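You operate a simulated robot arm through the tools that you are given. There is no shell and no other tool.

The job below is to be done with a simulated robot arm. You get a single attempt, and the scene is never put back.

TASK
Clamp the ochre block, press its silver leaf down and burnish it bright.
Fine: stop up to it, black knob at TIGHT; white pad first, then the polishing stone; both go back. Set down upright: polishing stone with green knob.
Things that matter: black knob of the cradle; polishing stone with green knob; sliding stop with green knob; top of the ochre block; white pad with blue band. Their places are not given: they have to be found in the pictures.

The check looks at the end state, three seconds after you hand in, the way a careful person would. Anything else that was tipped, shoved, dropped, spilled or broken makes it a failure.

THE ROBOT
A 6-joint arm with a two-finger parallel gripper, fixed in place. Base frame: the origin is at the foot of the arm, x ahead of it, y to its left, z up; the work surface is at about z = 0. Units: mm, degrees, N and s.
With the tool pointing down near the work surface it reaches from about 140 to 580 mm from the base axis. Its first joint turns from -66.0 to 66.0 degrees. Payload 2.1 kg.
Tool frame: the origin (TCP) lies between the finger pads and is the grasp point; the fingertips stand 30 mm ahead of it; z points along the fingers, y is the line along which they close. The gripper opens to 94 mm. The fingers are 28 mm wide and 10 mm thick; the gripper's body (50 by 96 mm) begins 55 mm behind the TCP.
Orientation is told as [roll, pitch, yaw] about the base's x, y, z axes, in that order, counted from this pose: with the fingers straight down and closing along the base's y, the tool's x points along the base's -x, its y along +y and its z along -z.

THE INTERFACE
- The arm moves only by the tool servo_tool. Its arguments are lists of equal length, an entry for each row: "offset": the shift along the tool's x, y, z in mm, a list of three; "dr": the turn, a rotation vector about the tool's x, y, z in degrees, a list of three; "hand": the finger opening in mm, from 0 to 94. In form: {"offset": [[tx, ty, tz], ...], "dr": [[rx, ry, rz], ...], "hand": [hand, ...]}. A call has 1 to 20 rows; each row is the pose to reach, as a shift and turn from the pose commanded when the call began, along the tool's axes at that moment. A row lasts 0.2 s, in which the tool goes at most 50 mm and 8.6 degrees; a call with a longer step from one row to the next is refused whole, and so is a gripper value outside its range. Where a pose cannot be reached the arm comes as near as it can. A force on the tool above 40 N (or 10 N above the force at the start of the call, whichever is more), or a blocked arm, ends the call early, and 0.2 s more pass. The fingers move at their own pace (about 72 mm/s each) and stop on an object; they squeeze with about 41 N. The grip force told is the motor's: it shows also when the fingers shut on nothing. Time passes only in rows, and 0.2 s behind the last, so rows that repeat a pose let the fingers close. It gives the time, the measured TCP pose, the force on the tool (base axes), the opening and the grip force at its end, in the units of the frame above (readings bear some noise), with the torque about the TCP (base axes, N m) and any sound that the robot's microphone picked up.
- Cameras (640 x 400 px; columns grow to the right, rows downward): "scene" is fixed at [58.7, -368, 491.8]; the picture's right is [0.79, -0.62, 0.00], its down [-0.30, -0.38, -0.88] and it looks along [0.54, 0.69, -0.48] (base axes); focal length 344 px, centre (320, 200). "wrist" rides on the gripper at [76, 14, -102] in the tool frame; the picture's right is [-0.18, 0.98, 0.00], its down [-0.75, -0.14, -0.64] and it looks along [-0.63, -0.12, 0.77] (tool axes); focal length 243 px, centre (320, 200).
- capture(camera): a new picture of that camera. The clock stands still meanwhile.
- point_at(camera, pixels): for up to 12 pixels [column, row] of the newest picture of that camera ("zoom" is the newest enlarged one), the place [x, y, z] in the base frame of the surface seen there, good to about 2 mm. The clock stands still meanwhile.
- enlarge(camera, box): a new picture of the part [left, top, right, bottom] of that camera's present view, enlarged. The clock stands still meanwhile.
- job_done(): hands the job in; it is judged then, once.

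Unless the task says otherwise, let go and move clear before handing in.

The tools are called after "Request:" as name(argument=value, ...) on one line, values as JSON. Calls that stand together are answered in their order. servo_tool: Moves the arm, as the interface text tells. Its arguments: {"type":"object","properties":{"offset":{"type":"array","items":{"type":"array","items":{"type":"number"}}},"dr":{"type":"array","items":{"type":"array","items":{"type":"number"}}},"hand":{"type":"array","items":{"type":"number"}}},"required":["offset","dr","hand"]} The other tools are called the same way: capture (camera) takes a picture; point_at (camera, pixels) gives the place of the surface under pixels of a picture; enlarge (camera, box) takes an enlarged picture of a part of a camera's view; job_done () hands the job in.

At the start:

```text
time: 0.0
ee_pos: [239.9, 119.3, 337.8]
tool_rot: [0.1, 0.0, 0.0]
ft_force: [-0.3, 0.4, -0.2]
ft_torque: [-0.01, 0.0, 0.01]
grip_width: 94.0
grasp_force: 0.1
```

scene: 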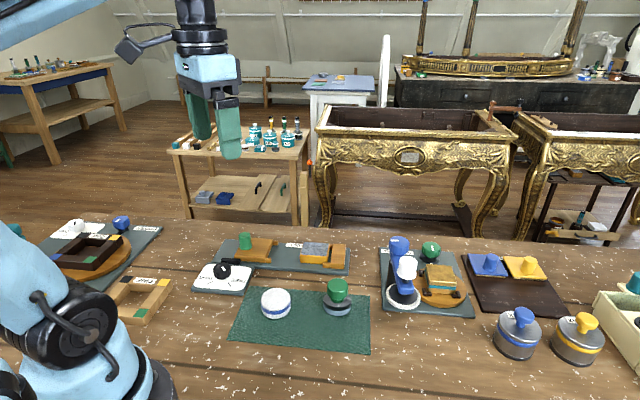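
wrist: 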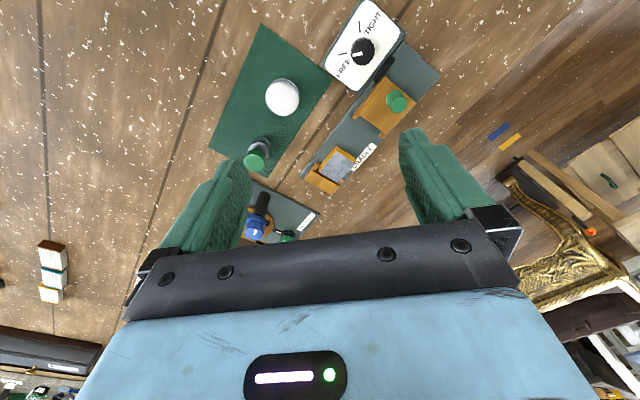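

The scene shows a cradle around (290,250) with a black knob at (223,268), a green-knob stop at (246,240), a white pad at (275,302) and a green-knobbed stone at (337,292). I'll enlarge these areas to look closer.

Request:
enlarge(camera="scene", box=[180, 220, 380, 345])

Request:
enlarge(camera="scene", box=[360, 220, 640, 395])

Request:
enlarge(camera="wrist", box=[200, 0, 450, 200])

Request:
enlarge(camera="scene", box=[20, 200, 200, 330])

```text
3.20 times, centred on (280, 282) of scene
```

zoom: 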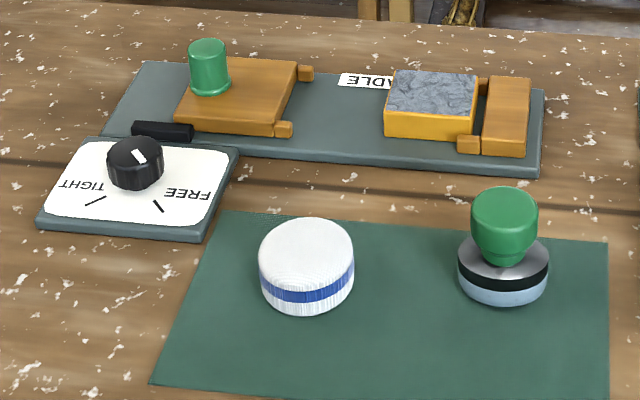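

```text
2.29 times, centred on (500, 308) of scene
```

zoom: 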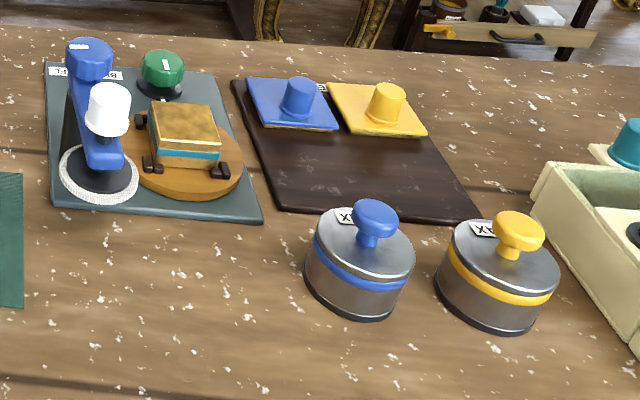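

```text
2.00 times, centred on (325, 100) of wrist
```

zoom: 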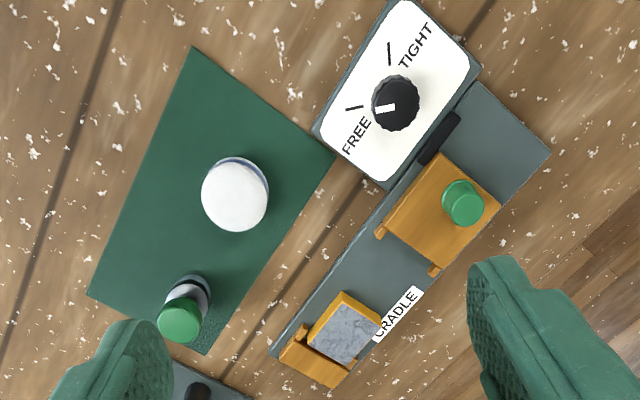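

```text
3.08 times, centred on (110, 265) of scene
```

zoom: 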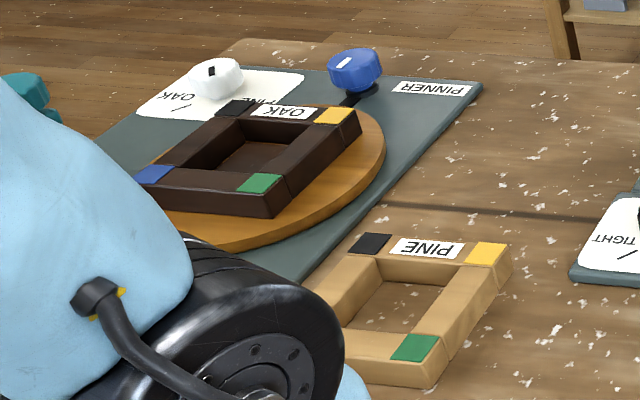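

The zoom resolves the cradle: knob marker now near FREE in the wrist view, stop far from the block, jaw on the other side. I'll measure the points.

Request:
enlarge(camera="scene", box=[180, 220, 380, 345])

Request:
point_at(camera="zoom", pixels=[[208, 46], [208, 80], [184, 115], [278, 128], [298, 72], [210, 62], [388, 108], [476, 112], [430, 90], [392, 75], [474, 75], [520, 80]])

Request:
point_at(camera="zoom", pixels=[[138, 156], [135, 148], [130, 185], [95, 201], [158, 206], [306, 242], [306, 295], [261, 255], [352, 255], [504, 200], [504, 290], [504, 262]])

Request:
point_at(camera="wrist", pixels=[[397, 101], [384, 80], [420, 103], [390, 117], [415, 133], [362, 51], [282, 97], [255, 162], [340, 163], [322, 180], [357, 54], [371, 60]])

```text
3.20 times, centred on (280, 282) of scene
```

zoom: 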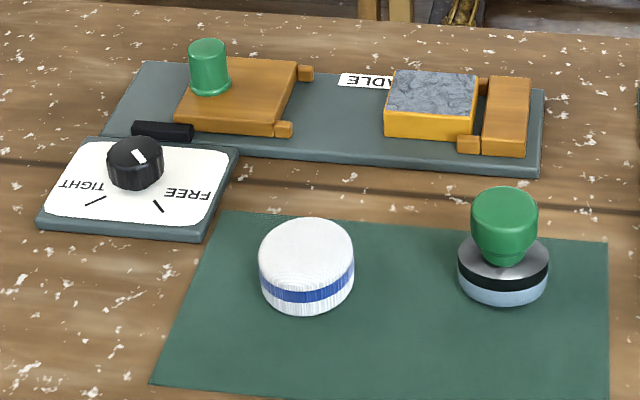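

```text
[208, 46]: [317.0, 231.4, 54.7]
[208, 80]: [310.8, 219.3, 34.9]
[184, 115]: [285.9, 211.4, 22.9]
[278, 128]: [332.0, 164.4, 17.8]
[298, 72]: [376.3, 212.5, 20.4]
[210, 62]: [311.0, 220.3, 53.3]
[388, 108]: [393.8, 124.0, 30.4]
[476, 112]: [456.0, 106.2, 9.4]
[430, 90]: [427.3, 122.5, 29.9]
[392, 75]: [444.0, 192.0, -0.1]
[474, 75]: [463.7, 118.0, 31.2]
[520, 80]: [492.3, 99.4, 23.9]
```

```text
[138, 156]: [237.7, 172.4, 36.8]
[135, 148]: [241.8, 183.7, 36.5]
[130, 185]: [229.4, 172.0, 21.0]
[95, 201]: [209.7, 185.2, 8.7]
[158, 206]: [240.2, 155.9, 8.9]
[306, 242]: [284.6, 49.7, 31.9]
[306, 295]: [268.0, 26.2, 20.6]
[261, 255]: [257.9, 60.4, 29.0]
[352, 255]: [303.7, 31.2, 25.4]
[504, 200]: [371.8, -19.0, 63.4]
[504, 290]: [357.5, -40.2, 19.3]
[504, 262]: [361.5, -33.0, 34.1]
```

```text
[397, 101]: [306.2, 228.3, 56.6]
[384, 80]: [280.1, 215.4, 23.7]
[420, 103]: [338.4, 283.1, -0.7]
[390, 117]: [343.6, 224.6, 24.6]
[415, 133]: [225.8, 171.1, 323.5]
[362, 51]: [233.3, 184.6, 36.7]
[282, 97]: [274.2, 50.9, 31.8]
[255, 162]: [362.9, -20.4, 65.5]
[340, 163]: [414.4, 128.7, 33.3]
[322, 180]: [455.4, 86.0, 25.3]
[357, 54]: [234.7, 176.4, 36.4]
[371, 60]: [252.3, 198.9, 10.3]
```

Positions are roughly known: the cradle runs along (0.76,-0.65). I'll move the wrist camera closer over it for a more accurate look.

Request:
servo_tool(offset=[[-20, 13, 27], [-40, 25, 54], [-60, 38, 81], [-80, 50, 108], [-80, 50, 108]], dr=[[0, 0, 0], [0, 0, 0], [0, 0, 0], [0, 0, 0], [0, 0, 0]], hand=[94, 94, 94, 94, 94])

Request:
capture(camera="wrist")

```text
time: 1.2
ee_pos: [318.5, 172.3, 230.3]
tool_rot: [-0.1, 0.0, 0.0]
ft_force: [-1.4, 0.3, 0.2]
ft_torque: [0.02, 0.0, -0.01]
grip_width: 94.1
grasp_force: 0.1
```

```text
taken
```

wrist: 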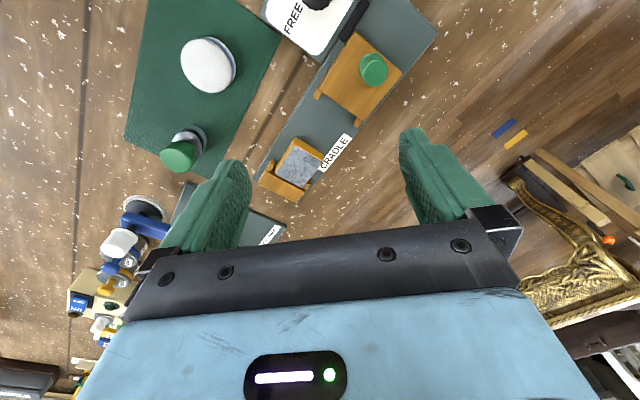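

Cradle is in view at (260–430, 0–200). Enlarging and measuring.

Request:
enlarge(camera="wrist", box=[240, 0, 450, 210])

Request:
enlarge(camera="wrist", box=[120, 0, 300, 190])

```text
1.90 times, centred on (345, 105) of wrist
```

zoom: 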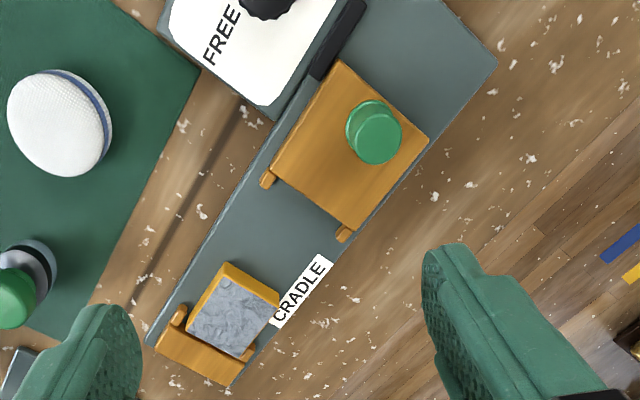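

```text
2.11 times, centred on (210, 95) of wrist
```

zoom: 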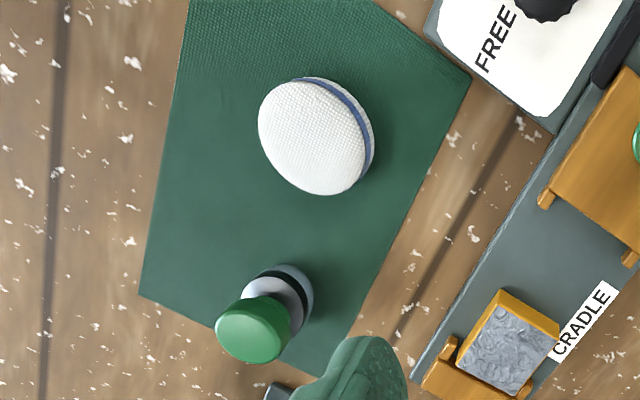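

I'll use the first zoom region for precise points on the stop and block.

Request:
enlarge(camera="wrist", box=[240, 0, 450, 210])

Request:
point_at(camera="zoom", pixels=[[378, 138], [372, 112], [338, 66], [424, 138], [274, 170], [350, 226], [266, 182], [342, 238], [330, 160], [222, 220], [340, 40], [320, 72]])

Request:
point_at(camera="zoom", pixels=[[226, 276], [276, 298], [189, 330], [240, 353], [232, 314], [230, 264], [178, 313], [248, 350], [160, 342], [230, 382], [196, 360], [150, 342]])

Request:
point_at(camera="wrist", pixels=[[208, 62], [181, 65], [234, 72], [200, 92], [205, 38], [178, 154], [165, 158], [192, 150], [200, 140], [206, 148], [130, 138], [318, 4]])

```text
1.90 times, centred on (345, 105) of wrist
```

zoom: 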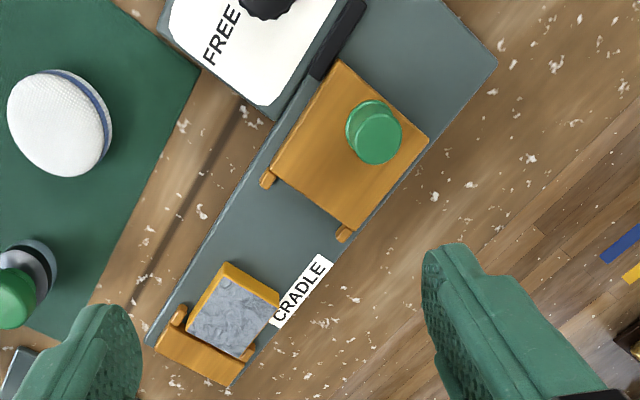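

```text
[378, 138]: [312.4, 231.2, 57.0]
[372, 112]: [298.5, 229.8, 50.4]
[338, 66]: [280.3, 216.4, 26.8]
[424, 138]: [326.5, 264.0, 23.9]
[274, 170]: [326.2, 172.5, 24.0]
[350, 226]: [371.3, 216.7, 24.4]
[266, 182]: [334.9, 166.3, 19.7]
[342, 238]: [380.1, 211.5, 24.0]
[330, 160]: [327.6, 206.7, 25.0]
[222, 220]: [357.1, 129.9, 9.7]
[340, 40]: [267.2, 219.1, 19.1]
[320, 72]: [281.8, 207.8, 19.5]
```

```text
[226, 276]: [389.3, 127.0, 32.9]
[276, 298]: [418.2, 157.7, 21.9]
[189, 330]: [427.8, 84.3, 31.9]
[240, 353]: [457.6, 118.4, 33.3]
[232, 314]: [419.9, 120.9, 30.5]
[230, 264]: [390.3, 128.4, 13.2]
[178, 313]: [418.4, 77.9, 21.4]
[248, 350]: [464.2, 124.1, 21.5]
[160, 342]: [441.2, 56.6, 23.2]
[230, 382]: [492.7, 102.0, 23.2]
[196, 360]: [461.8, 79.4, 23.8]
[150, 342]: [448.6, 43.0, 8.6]
```

```text
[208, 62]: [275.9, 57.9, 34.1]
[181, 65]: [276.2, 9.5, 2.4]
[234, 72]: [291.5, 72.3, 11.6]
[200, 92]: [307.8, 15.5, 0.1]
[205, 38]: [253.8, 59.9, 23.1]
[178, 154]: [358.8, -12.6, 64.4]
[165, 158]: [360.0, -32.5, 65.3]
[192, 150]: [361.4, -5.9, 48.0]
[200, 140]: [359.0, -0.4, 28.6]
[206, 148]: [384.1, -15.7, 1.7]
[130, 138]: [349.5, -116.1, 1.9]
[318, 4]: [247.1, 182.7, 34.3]
```

The cradle axis runs along u=(0.707,-0.707): stop face at u≈109, block near face at u≈184.5, and the green knob at about (312,231), top z 57. I'll go above the knob with yaw 45° so that the fingers close along the slide axis.

Request:
servo_tool(offset=[[1, 10, 10], [2, 20, 20], [4, 30, 40], [5, 40, 60], [6, 50, 80], [6, 59, 95], [6, 59, 95]], dr=[[0, 0, -7.5], [0, 0, -15], [0, 0, -22.5], [0, 0, -30], [0, 0, -37.5], [0, 0, -45], [0, 0, -45]], hand=[94, 94, 94, 94, 80, 70, 60])

Request:
capture(camera="scene")

Request:
capture(camera="wrist")

```text
time: 2.8
ee_pos: [313.6, 229.0, 134.4]
tool_rot: [0.0, 0.0, 45.1]
ft_force: [-0.1, 0.7, 0.0]
ft_torque: [-0.01, 0.02, 0.02]
grip_width: 59.9
grasp_force: 0.1
```

```text
taken
```

scene: 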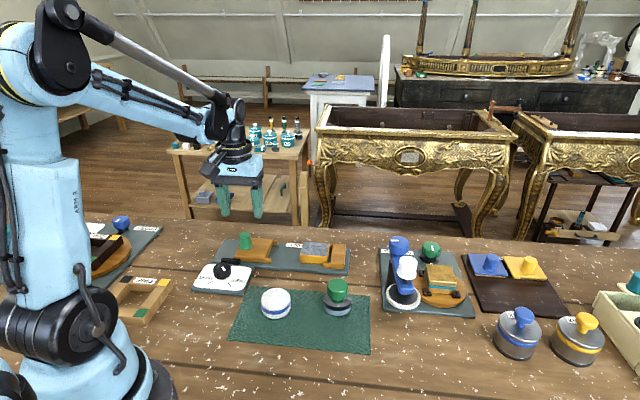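

```text
taken
```

wrist: 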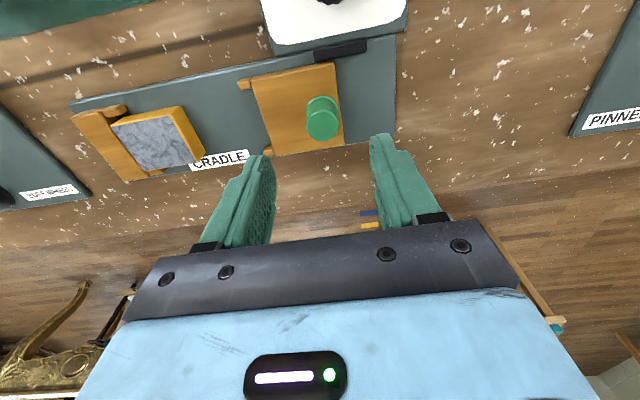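

Arm is above; wrist view now aligned with the slide (knob at (322,120), block at (160,140)). Measure again from this closer view.

Request:
enlarge(camera="wrist", box=[60, 20, 420, 200])

Request:
point_at(camera="wrist", pixels=[[322, 126], [308, 126], [337, 126], [322, 137], [318, 98], [255, 100], [265, 145], [246, 86], [272, 153], [185, 112], [195, 150], [125, 146]])

```text
1.78 times, centred on (240, 110) of wrist
```

zoom: 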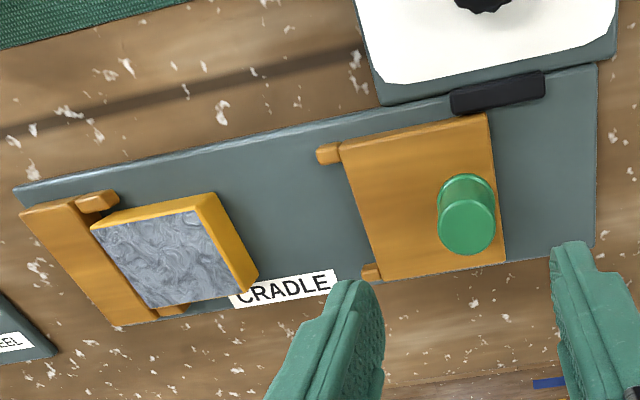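

```text
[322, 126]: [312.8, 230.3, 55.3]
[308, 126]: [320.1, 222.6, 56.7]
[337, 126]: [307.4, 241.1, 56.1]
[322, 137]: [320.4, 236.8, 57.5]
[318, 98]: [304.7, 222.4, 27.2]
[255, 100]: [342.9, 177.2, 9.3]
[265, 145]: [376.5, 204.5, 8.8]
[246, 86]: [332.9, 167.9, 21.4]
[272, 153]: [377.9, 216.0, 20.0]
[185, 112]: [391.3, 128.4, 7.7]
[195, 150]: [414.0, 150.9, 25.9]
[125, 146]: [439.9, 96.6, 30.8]
```

Knob centre (313,231), diameter ~22, measured consistently. Descend over it and close.

Request:
servo_tool(offset=[[-1, 1, 25], [-1, 1, 50], [-1, 1, 74], [-1, 1, 74], [-1, 1, 74], [-1, 1, 74], [-1, 1, 74]], dr=[[0, 0, 0], [0, 0, 0], [0, 0, 0], [0, 0, 0], [0, 0, 0], [0, 0, 0], [0, 0, 0]], hand=[60, 60, 60, 60, 40, 24, 16])

Request:
capture(camera="wrist")

```text
time: 4.4
ee_pos: [314.4, 230.4, 59.8]
tool_rot: [-0.1, 0.0, 45.1]
ft_force: [-1.1, 0.5, -8.9]
ft_torque: [-0.25, -0.17, -0.05]
grip_width: 25.2
grasp_force: 45.3
```

```text
taken
```

wrist: 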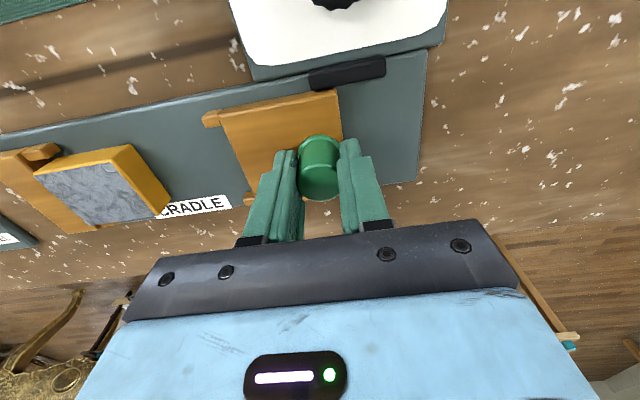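

Gripped at 25 mm. Sliding the stop toward the block (tool −y), first 40 mm while watching forces.

Request:
servo_tool(offset=[[0, -5, 0], [0, -12, 0], [0, -20, 0], [0, -28, 0], [0, -36, 0], [0, -40, 0]], dr=[[0, 0, 0], [0, 0, 0], [0, 0, 0], [0, 0, 0], [0, 0, 0], [0, 0, 0]], hand=[16, 16, 16, 16, 16, 16])

Request:
capture(camera="wrist")

```text
time: 5.8
ee_pos: [342.4, 201.6, 61.3]
tool_rot: [0.0, 0.0, 45.0]
ft_force: [3.9, 1.8, -28.5]
ft_torque: [0.11, 0.53, 0.06]
grip_width: 25.1
grasp_force: 45.2
```

```text
taken
```

wrist: 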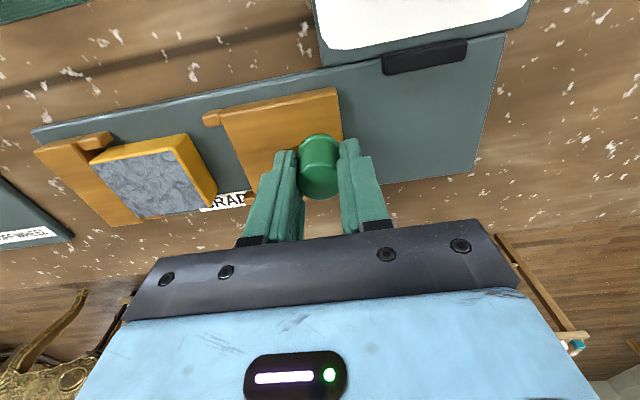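

The stop slides well; the −28 N vertical shows I'm pulling it up slightly. Lower by 1.5 mm and see.

Request:
servo_tool(offset=[[0, 0, 1], [0, 0, 1.5], [0, 0, 1.5]], dr=[[0, 0, 0], [0, 0, 0], [0, 0, 0]], hand=[16, 16, 16])

Request:
enlarge(camera="wrist", box=[20, 70, 380, 240])

Request:
point_at(camera="wrist", pixels=[[205, 118], [222, 114], [245, 170], [180, 138], [193, 160], [208, 195], [103, 137], [92, 160], [135, 214], [215, 185], [150, 180], [46, 151]])

```text
time: 6.6
ee_pos: [342.4, 202.9, 60.5]
tool_rot: [0.1, -0.1, 45.0]
ft_force: [2.3, -0.1, 36.3]
ft_torque: [0.39, 0.43, -0.04]
grip_width: 25.1
grasp_force: 45.1
```

```text
1.78 times, centred on (200, 155) of wrist
```

zoom: 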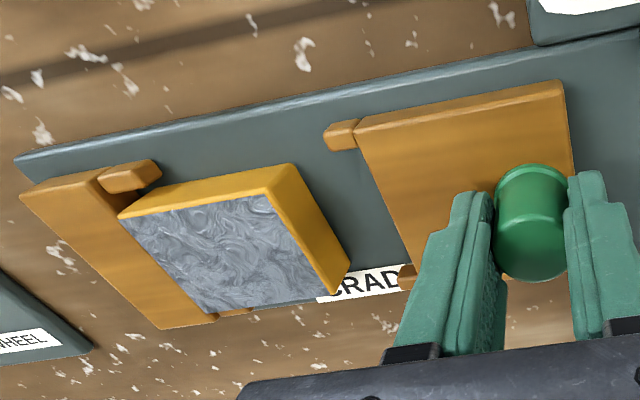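

```text
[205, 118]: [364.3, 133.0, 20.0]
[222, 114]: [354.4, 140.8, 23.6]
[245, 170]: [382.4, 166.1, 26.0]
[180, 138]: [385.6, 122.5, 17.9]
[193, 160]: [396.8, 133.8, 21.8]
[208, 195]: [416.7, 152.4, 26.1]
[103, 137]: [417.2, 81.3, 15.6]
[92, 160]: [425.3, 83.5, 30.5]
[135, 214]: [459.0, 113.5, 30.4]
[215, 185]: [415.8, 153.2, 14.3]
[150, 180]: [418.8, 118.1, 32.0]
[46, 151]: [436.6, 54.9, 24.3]
```

Vertical stiffness is ~43 N/mm; easing up 0.8 mm. The remaining gap is ~35 mm (stop face u≈152, block u≈186), so slide 25 more.

Request:
servo_tool(offset=[[0, 0, -0.8], [0, -6, -0.8], [0, -12, -0.8], [0, -18, -0.8], [0, -25, -0.8], [0, -25, -0.8]], dr=[[0, 0, 0], [0, 0, 0], [0, 0, 0], [0, 0, 0], [0, 0, 0], [0, 0, 0]], hand=[16, 16, 16, 16, 16, 16])

Request:
enlarge(camera="wrist", box=[80, 70, 380, 240])

```text
time: 8.0
ee_pos: [361.0, 184.1, 59.3]
tool_rot: [-0.1, -0.2, 45.0]
ft_force: [15.2, 13.3, -26.6]
ft_torque: [0.39, 0.51, 0.04]
grip_width: 25.0
grasp_force: 45.2
```

```text
2.13 times, centred on (230, 155) of wrist
```

zoom: 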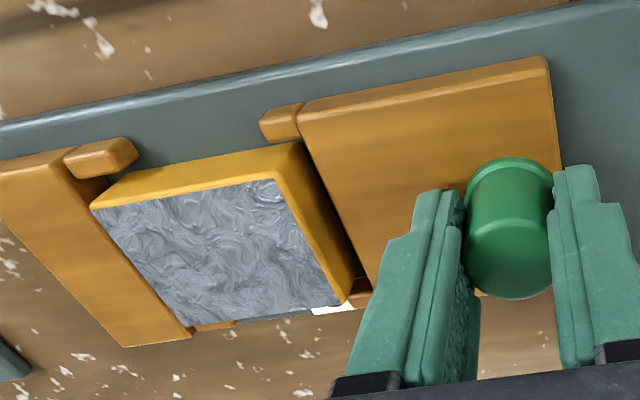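

Side force ~20 N along +v and −27 N vertical: rail misalignment. Correct (−0.5 tool x, +0.6 z) and approach further 6 mm.

Request:
servo_tool(offset=[[-0.5, 0, 0.6], [-0.6, -3, 0.6], [-0.7, -6, 0.6], [-0.7, -6, 0.6]], dr=[[0, 0, 0], [0, 0, 0], [0, 0, 0], [0, 0, 0]], hand=[16, 16, 16, 16])

Request:
enlarge(camera="wrist", box=[80, 70, 380, 240])

Request:
enlarge(camera="scene", box=[220, 210, 380, 310])

```text
time: 9.0
ee_pos: [363.7, 180.0, 60.7]
tool_rot: [0.0, 0.1, 45.0]
ft_force: [0.0, 0.4, 18.4]
ft_torque: [0.51, 0.22, 0.05]
grip_width: 24.9
grasp_force: 45.2
```

```text
2.13 times, centred on (230, 155) of wrist
```

zoom: 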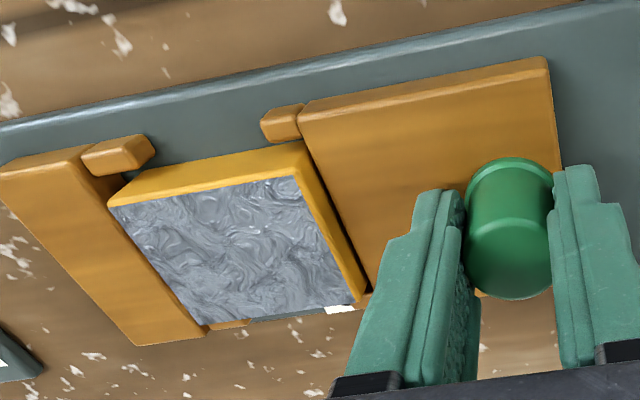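

```text
4.00 times, centred on (300, 260) of scene
```

zoom: 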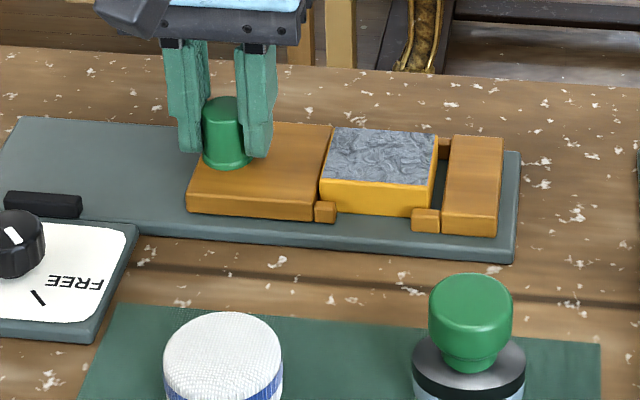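

Gap is now ~1–2 mm, with ~3 mm between block and far jaw. Continue in 1 mm steps watching force.

Request:
servo_tool(offset=[[0, -1, -0.4], [0, -2, -0.4], [0, -2, -0.4]], dr=[[0, 0, 0], [0, 0, 0], [0, 0, 0]], hand=[16, 16, 16])

Request:
enlarge(camera="wrist", box=[80, 70, 380, 240])

Request:
enlarge(camera="scene", box=[260, 220, 360, 282])

```text
time: 9.8
ee_pos: [366.5, 177.6, 60.5]
tool_rot: [0.1, 0.0, 44.9]
ft_force: [-2.7, -3.7, -1.9]
ft_torque: [0.04, 0.7, 0.1]
grip_width: 25.3
grasp_force: 45.2
```

```text
2.13 times, centred on (230, 155) of wrist
```

zoom: 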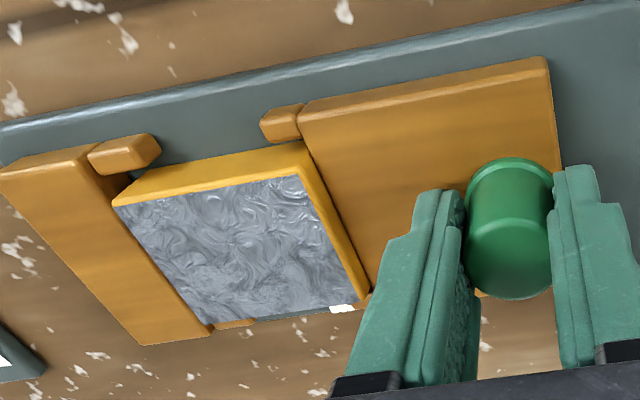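

```text
6.40 times, centred on (310, 251) of scene
```

zoom: 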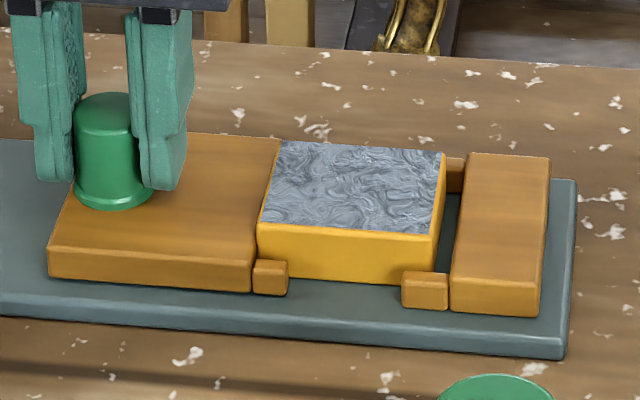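

Stop is about touching the block. Keep pushing 1 mm at a time, watching for rising force and the block seating.

Request:
servo_tool(offset=[[0, -1, 0], [0, -2, 0], [0, -2, 0]], dr=[[0, 0, 0], [0, 0, 0], [0, 0, 0]], hand=[16, 16, 16])

Request:
enlarge(camera="wrist", box=[80, 70, 380, 240])

Request:
enlarge(camera="scene", box=[260, 220, 360, 282])

```text
time: 10.6
ee_pos: [366.5, 177.3, 60.5]
tool_rot: [0.0, 0.1, 45.0]
ft_force: [-11.8, -12.4, 7.0]
ft_torque: [0.53, 0.29, -0.05]
grip_width: 25.0
grasp_force: 45.2
```

```text
2.13 times, centred on (230, 155) of wrist
```

zoom: 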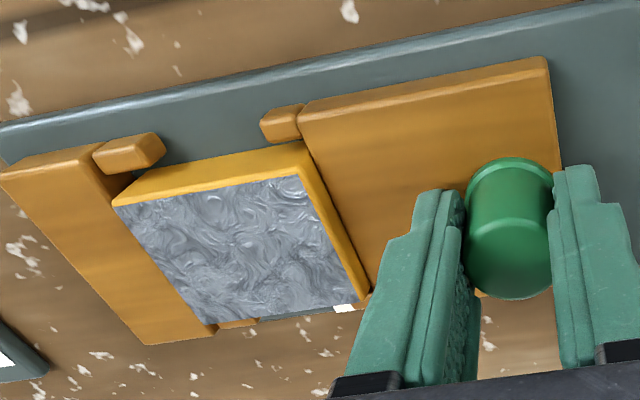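

```text
6.40 times, centred on (310, 251) of scene
```

zoom: 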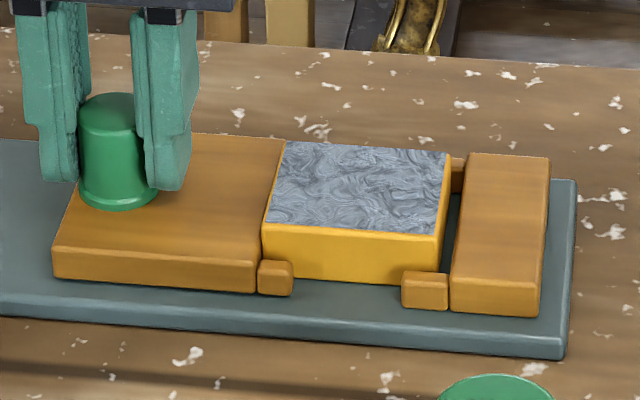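

The block is moving with the stop now; it needs ~3 mm more to seat on the jaw. Correct side load (+0.5 tool x) and continue.

Request:
servo_tool(offset=[[0.4, -1, 0], [0.5, -2, 0], [0.5, -2, 0]], dr=[[0, 0, 0], [0, 0, 0], [0, 0, 0]], hand=[16, 16, 16])

Request:
enlarge(camera="scene", box=[260, 220, 360, 282])

```text
time: 11.4
ee_pos: [367.5, 174.6, 59.4]
tool_rot: [0.0, 0.0, 45.0]
ft_force: [-7.4, -11.1, 7.8]
ft_torque: [-0.2, 0.81, 0.04]
grip_width: 25.2
grasp_force: 44.6
```

```text
6.40 times, centred on (310, 251) of scene
```

zoom: 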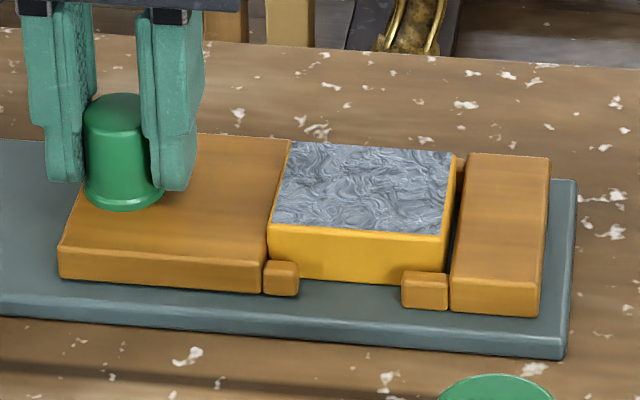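

Block nearly reaches the far jaw (gap ~2 mm at zoom x≈455). Continue 1 mm at a time.

Request:
servo_tool(offset=[[0.2, -1, 0], [0.2, -1.5, 0], [0.2, -1.5, 0]], dr=[[0, 0, 0], [0, 0, 0], [0, 0, 0]], hand=[16, 16, 16])

Request:
enlarge(camera="scene", box=[260, 220, 360, 282])

Request:
enlarge(camera="wrist", box=[80, 70, 380, 240])

```text
time: 12.2
ee_pos: [369.4, 174.4, 60.4]
tool_rot: [0.0, -0.1, 45.0]
ft_force: [-3.5, -4.2, 14.1]
ft_torque: [-0.36, 0.92, 0.1]
grip_width: 25.1
grasp_force: 44.5
```

```text
6.40 times, centred on (310, 251) of scene
```

zoom: 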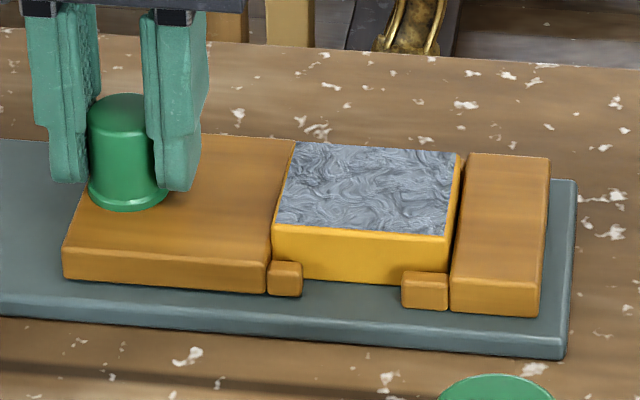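

```text
2.13 times, centred on (230, 155) of wrist
```

zoom: 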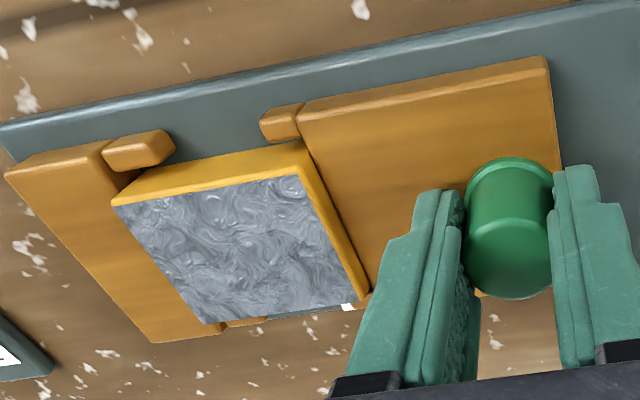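

Still a hair of gap at the jaw; force along u is near zero. Push another 1 mm, then check.

Request:
servo_tool(offset=[[0.1, -0.6, -0.2], [0.1, -1.2, -0.2], [0.1, -1.2, -0.2]], dr=[[0, 0, 0], [0, 0, 0], [0, 0, 0]], hand=[16, 16, 16])

Request:
enlarge(camera="scene", box=[260, 220, 360, 282])

```text
time: 13.0
ee_pos: [370.2, 173.8, 59.3]
tool_rot: [0.0, -0.1, 45.1]
ft_force: [-2.3, 0.4, -20.5]
ft_torque: [0.0, -0.49, 0.01]
grip_width: 25.1
grasp_force: 45.2
```

```text
6.40 times, centred on (310, 251) of scene
```

zoom: 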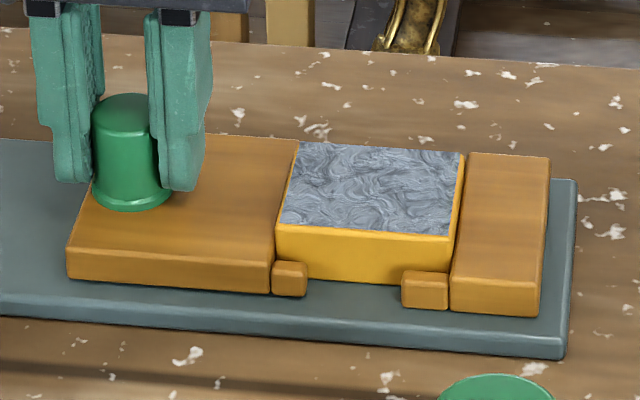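

Nearly seated; no u-force yet. Another 0.8 mm with vertical relief.

Request:
servo_tool(offset=[[0, -0.4, 0.3], [0, -0.8, 0.3], [0, -0.8, 0.3]], dr=[[0, 0, 0], [0, 0, 0], [0, 0, 0]], hand=[16, 16, 16])

Request:
enlarge(camera="scene", box=[260, 220, 360, 282])

```text
time: 13.8
ee_pos: [370.3, 173.5, 60.1]
tool_rot: [0.1, 0.0, 45.1]
ft_force: [-5.2, 5.1, 1.7]
ft_torque: [0.05, -0.82, 0.06]
grip_width: 25.0
grasp_force: 45.1
```

```text
6.40 times, centred on (310, 251) of scene
```

zoom: 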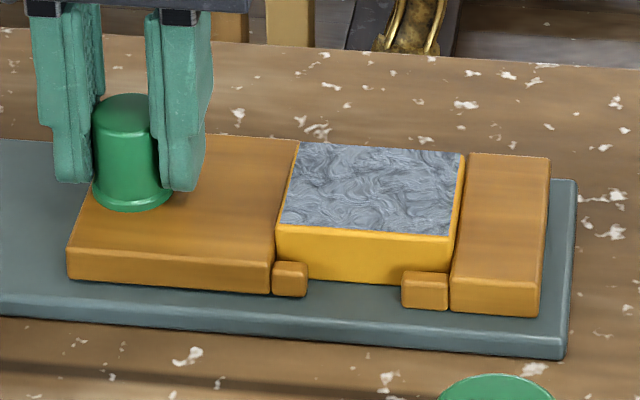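

A 7 N push-back along u and no further motion: the block is seated between stop and jaw. Push 0.3 mm more, then open and rise.

Request:
servo_tool(offset=[[0, -0.3, 0], [0, -0.3, 0], [0, -0.3, 0], [0, -0.3, 0], [0, -0.3, 0]], dr=[[0, 0, 0], [0, 0, 0], [0, 0, 0], [0, 0, 0], [0, 0, 0]], hand=[16, 16, 40, 50, 50])

Request:
servo_tool(offset=[[0, 0, -30], [0, 0, -60], [0, 0, -100], [0, 0, -100]], dr=[[0, 0, 0], [0, 0, 0], [0, 0, 0], [0, 0, 0]], hand=[50, 50, 50, 50])

Request:
enlarge(camera="scene", box=[180, 220, 360, 332])

Request:
capture(camera="wrist")

```text
time: 15.0
ee_pos: [371.2, 173.7, 59.5]
tool_rot: [0.2, 0.0, 44.9]
ft_force: [0.5, -0.2, 0.2]
ft_torque: [-0.02, -0.02, 0.02]
grip_width: 49.9
grasp_force: 0.2
```

```text
time: 16.0
ee_pos: [372.1, 172.4, 160.9]
tool_rot: [-0.1, -0.1, 45.1]
ft_force: [0.5, -0.6, 0.0]
ft_torque: [-0.01, 0.04, -0.02]
grip_width: 50.2
grasp_force: 0.0
```

```text
3.56 times, centred on (270, 276) of scene
```

zoom: 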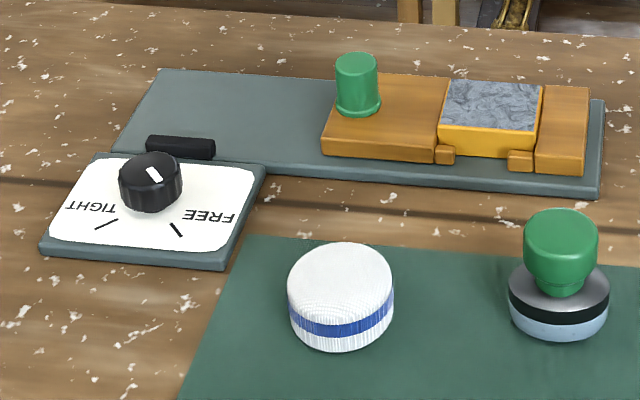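

```text
taken
```

wrist: 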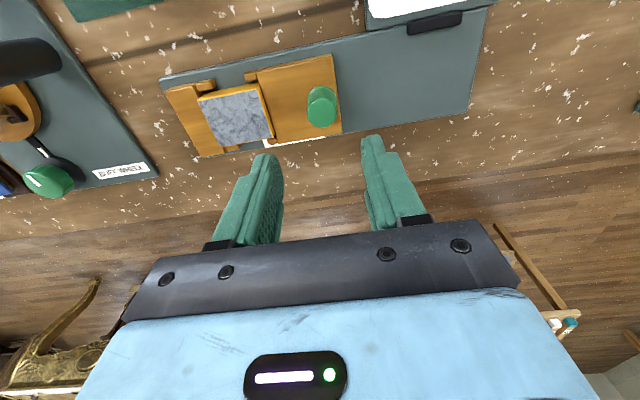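

Stop stands against the block. Now measure the dial: knob top near (152,165), marker (148,168)-(160,182), ticks at (176,230) FREE and (106,224) TIGHT in the zoom.

Request:
point_at(camera="zoom", pixels=[[150, 167], [160, 182], [155, 175], [171, 224], [181, 236], [95, 230], [118, 219], [150, 205], [122, 185], [180, 178], [150, 156], [172, 160]])

Request:
servo_tool(offset=[[20, 35, -10], [40, 70, -20], [60, 100, -30], [60, 100, -30]], dr=[[0, 0, 0], [0, 0, 0], [0, 0, 0], [0, 0, 0]], hand=[60, 60, 60, 60])

Request:
capture(camera="wrist")

```text
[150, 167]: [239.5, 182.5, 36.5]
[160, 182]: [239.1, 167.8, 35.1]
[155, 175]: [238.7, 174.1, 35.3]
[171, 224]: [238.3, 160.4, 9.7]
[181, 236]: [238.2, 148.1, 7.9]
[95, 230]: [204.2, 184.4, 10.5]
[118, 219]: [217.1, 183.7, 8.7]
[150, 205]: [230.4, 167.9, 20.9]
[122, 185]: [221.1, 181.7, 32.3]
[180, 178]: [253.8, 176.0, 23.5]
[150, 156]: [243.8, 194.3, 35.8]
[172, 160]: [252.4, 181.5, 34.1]
```

```text
time: 17.0
ee_pos: [257.0, 202.4, 190.1]
tool_rot: [0.0, 0.1, 45.0]
ft_force: [0.4, 0.5, 0.6]
ft_torque: [-0.02, 0.01, -0.01]
grip_width: 60.0
grasp_force: 0.0
```

```text
taken
```

wrist: 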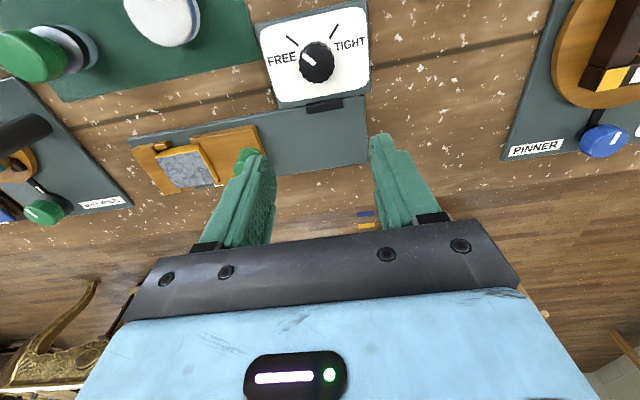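

Ticks give the axis at (238.3,184): FREE along −y, TIGHT along −x, so a 90° clockwise turn from above. I'll verify with the wrist view.

Request:
enlarge(camera="wrist", box=[240, 0, 390, 120])

Request:
point_at(camera="zoom", pixels=[[330, 248], [283, 250], [300, 268], [200, 155], [226, 180], [385, 132], [410, 100], [330, 185], [255, 250], [392, 240], [330, 340], [345, 425]])

```text
3.33 times, centred on (315, 60) of wrist
```

zoom: 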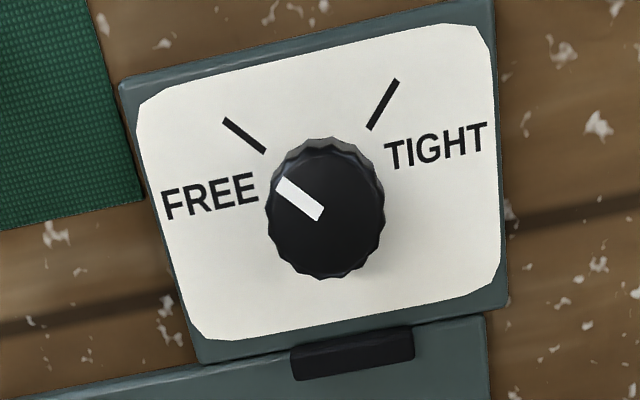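

```text
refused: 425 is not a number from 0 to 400
```

Request:
point_at(camera="zoom", pixels=[[325, 212], [283, 184], [318, 212], [225, 121], [263, 152], [370, 128], [397, 80], [325, 150], [272, 215], [382, 205], [325, 272], [355, 355]])

```text
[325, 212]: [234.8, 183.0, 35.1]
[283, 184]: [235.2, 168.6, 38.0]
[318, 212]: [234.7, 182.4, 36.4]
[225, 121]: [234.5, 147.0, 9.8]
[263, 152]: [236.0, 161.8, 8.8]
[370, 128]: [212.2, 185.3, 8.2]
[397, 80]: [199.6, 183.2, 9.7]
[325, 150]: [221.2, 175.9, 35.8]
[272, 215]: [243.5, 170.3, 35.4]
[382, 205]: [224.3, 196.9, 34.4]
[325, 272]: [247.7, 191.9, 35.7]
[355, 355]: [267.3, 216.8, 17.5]
```

Axis averages to (236,184), knob Ø~31, top z 36. Go above it turning to yaw 90 so the 90° clockwise turn ends at yaw 0.

Request:
servo_tool(offset=[[10, 1, 20], [20, 2, 40], [27.9, 3, 55], [27.9, 3, 70], [27.9, 3, 80], [27.9, 3, 90], [27.9, 3, 90]], dr=[[0, 0, -8], [0, 0, -16], [0, 0, -24], [0, 0, -32], [0, 0, -40], [0, 0, -45], [0, 0, -45]], hand=[70, 70, 70, 70, 70, 70, 70])

Request:
capture(camera="wrist")

Request:
capture(camera="scene")

```text
time: 18.6
ee_pos: [236.1, 183.6, 101.0]
tool_rot: [0.0, 0.0, 90.1]
ft_force: [-0.4, 0.1, -0.3]
ft_torque: [0.0, -0.02, -0.03]
grip_width: 69.9
grasp_force: 0.0
```

```text
taken
```

wrist: 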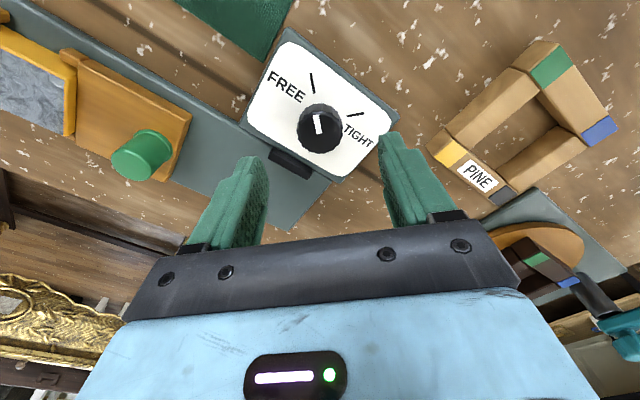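

```text
taken
```

scene: 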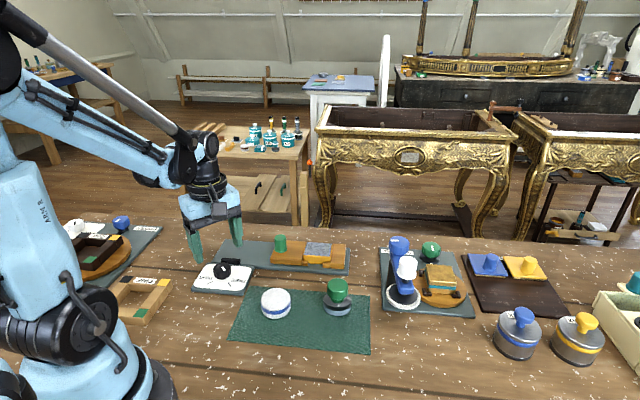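

Arm is above the dial. Check the pine frame's nearest corner (432,148) and the knob top (319,128) before descending.

Request:
point_at(camera="wrist", pixels=[[319, 128], [298, 128], [341, 128], [319, 148], [319, 108], [436, 150], [319, 120], [312, 84], [355, 114]])

```text
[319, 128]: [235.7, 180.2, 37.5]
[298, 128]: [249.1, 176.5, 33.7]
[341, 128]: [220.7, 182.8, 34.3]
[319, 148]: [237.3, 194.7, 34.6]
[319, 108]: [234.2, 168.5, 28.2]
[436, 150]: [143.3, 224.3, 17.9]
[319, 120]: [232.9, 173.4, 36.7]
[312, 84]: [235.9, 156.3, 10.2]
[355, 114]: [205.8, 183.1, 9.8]
```

Knob centre confirmed about (235.5,183); frame is clear. Descend and grip.

Request:
servo_tool(offset=[[0, 0, 20], [0, 0, 40], [0, 0, 56], [0, 0, 56], [0, 0, 56], [0, 0, 56], [0, 0, 56], [0, 0, 56]], dr=[[0, 0, 0], [0, 0, 0], [0, 0, 0], [0, 0, 0], [0, 0, 0], [0, 0, 0], [0, 0, 0], [0, 0, 0]], hand=[70, 70, 70, 70, 50, 30, 20, 20])

Request:
capture(camera="wrist")

```text
time: 20.4
ee_pos: [237.2, 183.4, 42.3]
tool_rot: [0.0, 0.0, 90.0]
ft_force: [-0.5, -0.5, -12.3]
ft_torque: [0.02, 0.02, 0.0]
grip_width: 33.5
grasp_force: 44.8
```

```text
taken
```

wrist: 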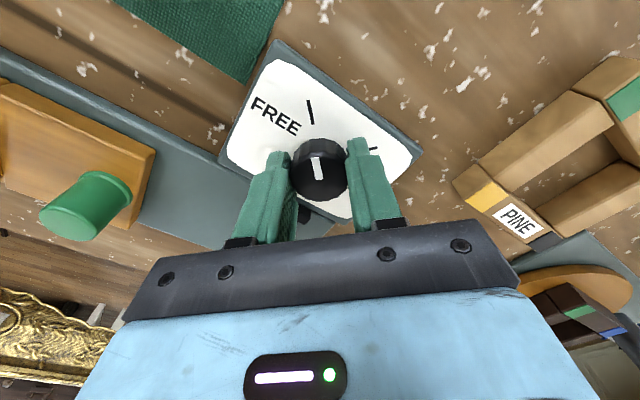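

Knob gripped at 33.5 mm with little side force. Turn clockwise (tool +z) 45° first and check.

Request:
servo_tool(offset=[[0, 0, 0.2], [0, 0, 0.2], [0, 0, 0.2], [0, 0, 0.2], [0, 0, 0.2], [0, 0, 0.2], [0, 0, 0.2]], dr=[[0, 0, 7.5], [0, 0, 15], [0, 0, 22.5], [0, 0, 30], [0, 0, 37.5], [0, 0, 45], [0, 0, 45]], hand=[20, 20, 20, 20, 20, 20, 20])

Request:
capture(camera="wrist")

```text
time: 22.0
ee_pos: [235.8, 184.0, 43.9]
tool_rot: [-0.1, 0.0, 44.8]
ft_force: [-0.1, -12.2, 6.6]
ft_torque: [-0.17, 0.09, -0.04]
grip_width: 33.4
grasp_force: 45.1
```

```text
taken
```

wrist: 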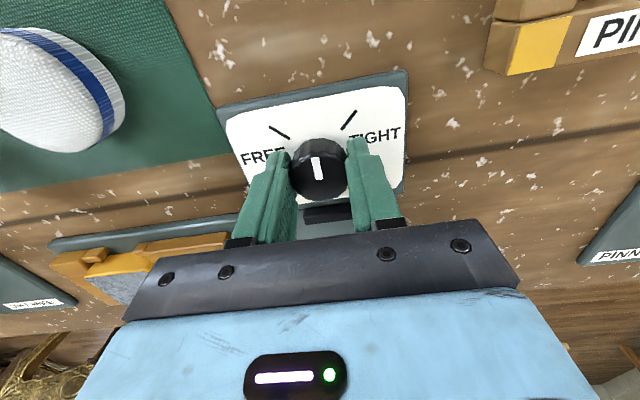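

The knob turns with the hand, marker halfway. Turn the remaining 45°.

Request:
servo_tool(offset=[[0, 0, 0], [0, 0, 0], [0, 0, 0], [0, 0, 0], [0, 0, 0], [0, 0, 0], [0, 0, 0]], dr=[[0, 0, 7.5], [0, 0, 15], [0, 0, 22.5], [0, 0, 30], [0, 0, 37.5], [0, 0, 45], [0, 0, 45]], hand=[20, 20, 20, 20, 20, 20, 20])

Request:
capture(camera="wrist")

Request:
enlarge(camera="scene", box=[180, 220, 360, 332])

```text
time: 23.6
ee_pos: [236.2, 183.0, 44.3]
tool_rot: [0.1, 0.0, -0.1]
ft_force: [-4.2, 0.4, 9.3]
ft_torque: [0.03, -0.56, 0.09]
grip_width: 33.6
grasp_force: 45.5
```

```text
taken
```

wrist: 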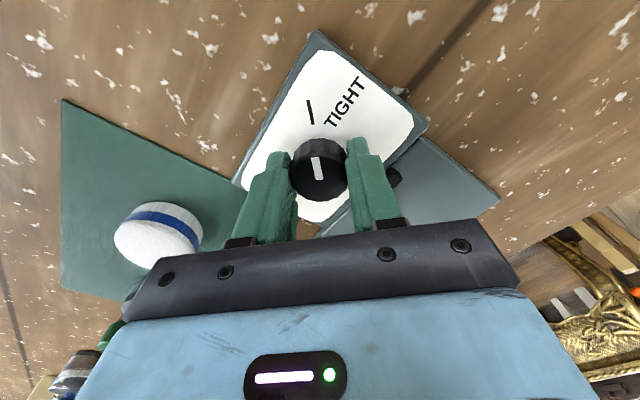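

```text
3.56 times, centred on (270, 276) of scene
```

zoom: 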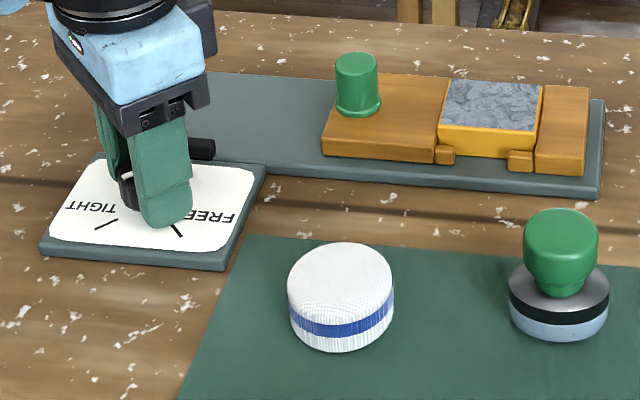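

Marker lines up with the TIGHT tick at (311,110). Release and rise, then look.

Request:
servo_tool(offset=[[0, 0, 0], [0, 0, 0], [0, 0, 0], [0, 0, -25], [0, 0, -60], [0, 0, -100], [0, 0, -100]], dr=[[0, 0, 0], [0, 0, 0], [0, 0, 0], [0, 0, 0], [0, 0, 0], [0, 0, 0], [0, 0, 0]], hand=[40, 60, 60, 60, 60, 60, 60])

Request:
capture(camera="wrist")

Request:
enlarge(camera="wrist", box=[240, 0, 440, 170])

Request:
enlarge(camera="scene", box=[180, 220, 360, 332])

```text
time: 25.2
ee_pos: [236.9, 184.2, 144.4]
tool_rot: [-0.1, 0.0, 0.0]
ft_force: [-0.4, 0.5, 0.8]
ft_torque: [-0.02, -0.01, -0.01]
grip_width: 60.1
grasp_force: 0.0
```

```text
taken
```

wrist: 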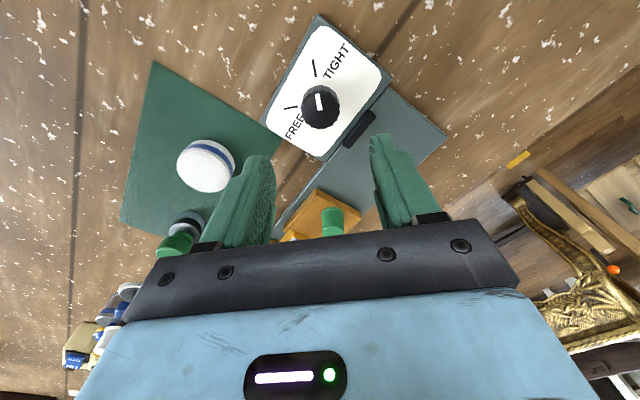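

```text
2.35 times, centred on (340, 85) of wrist
```

zoom: 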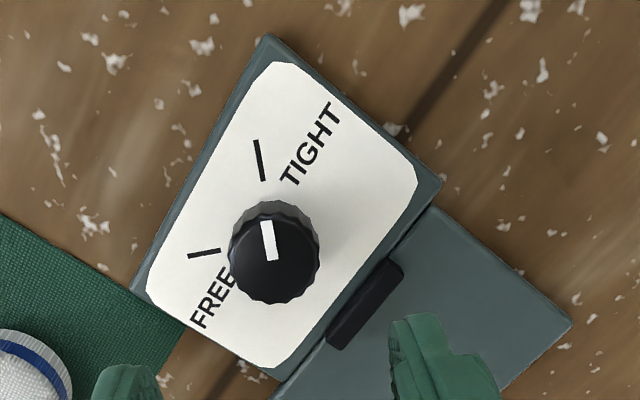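

```text
3.56 times, centred on (270, 276) of scene
```

zoom: 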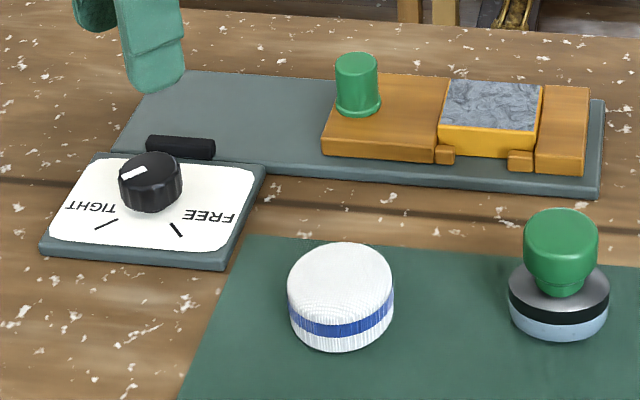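

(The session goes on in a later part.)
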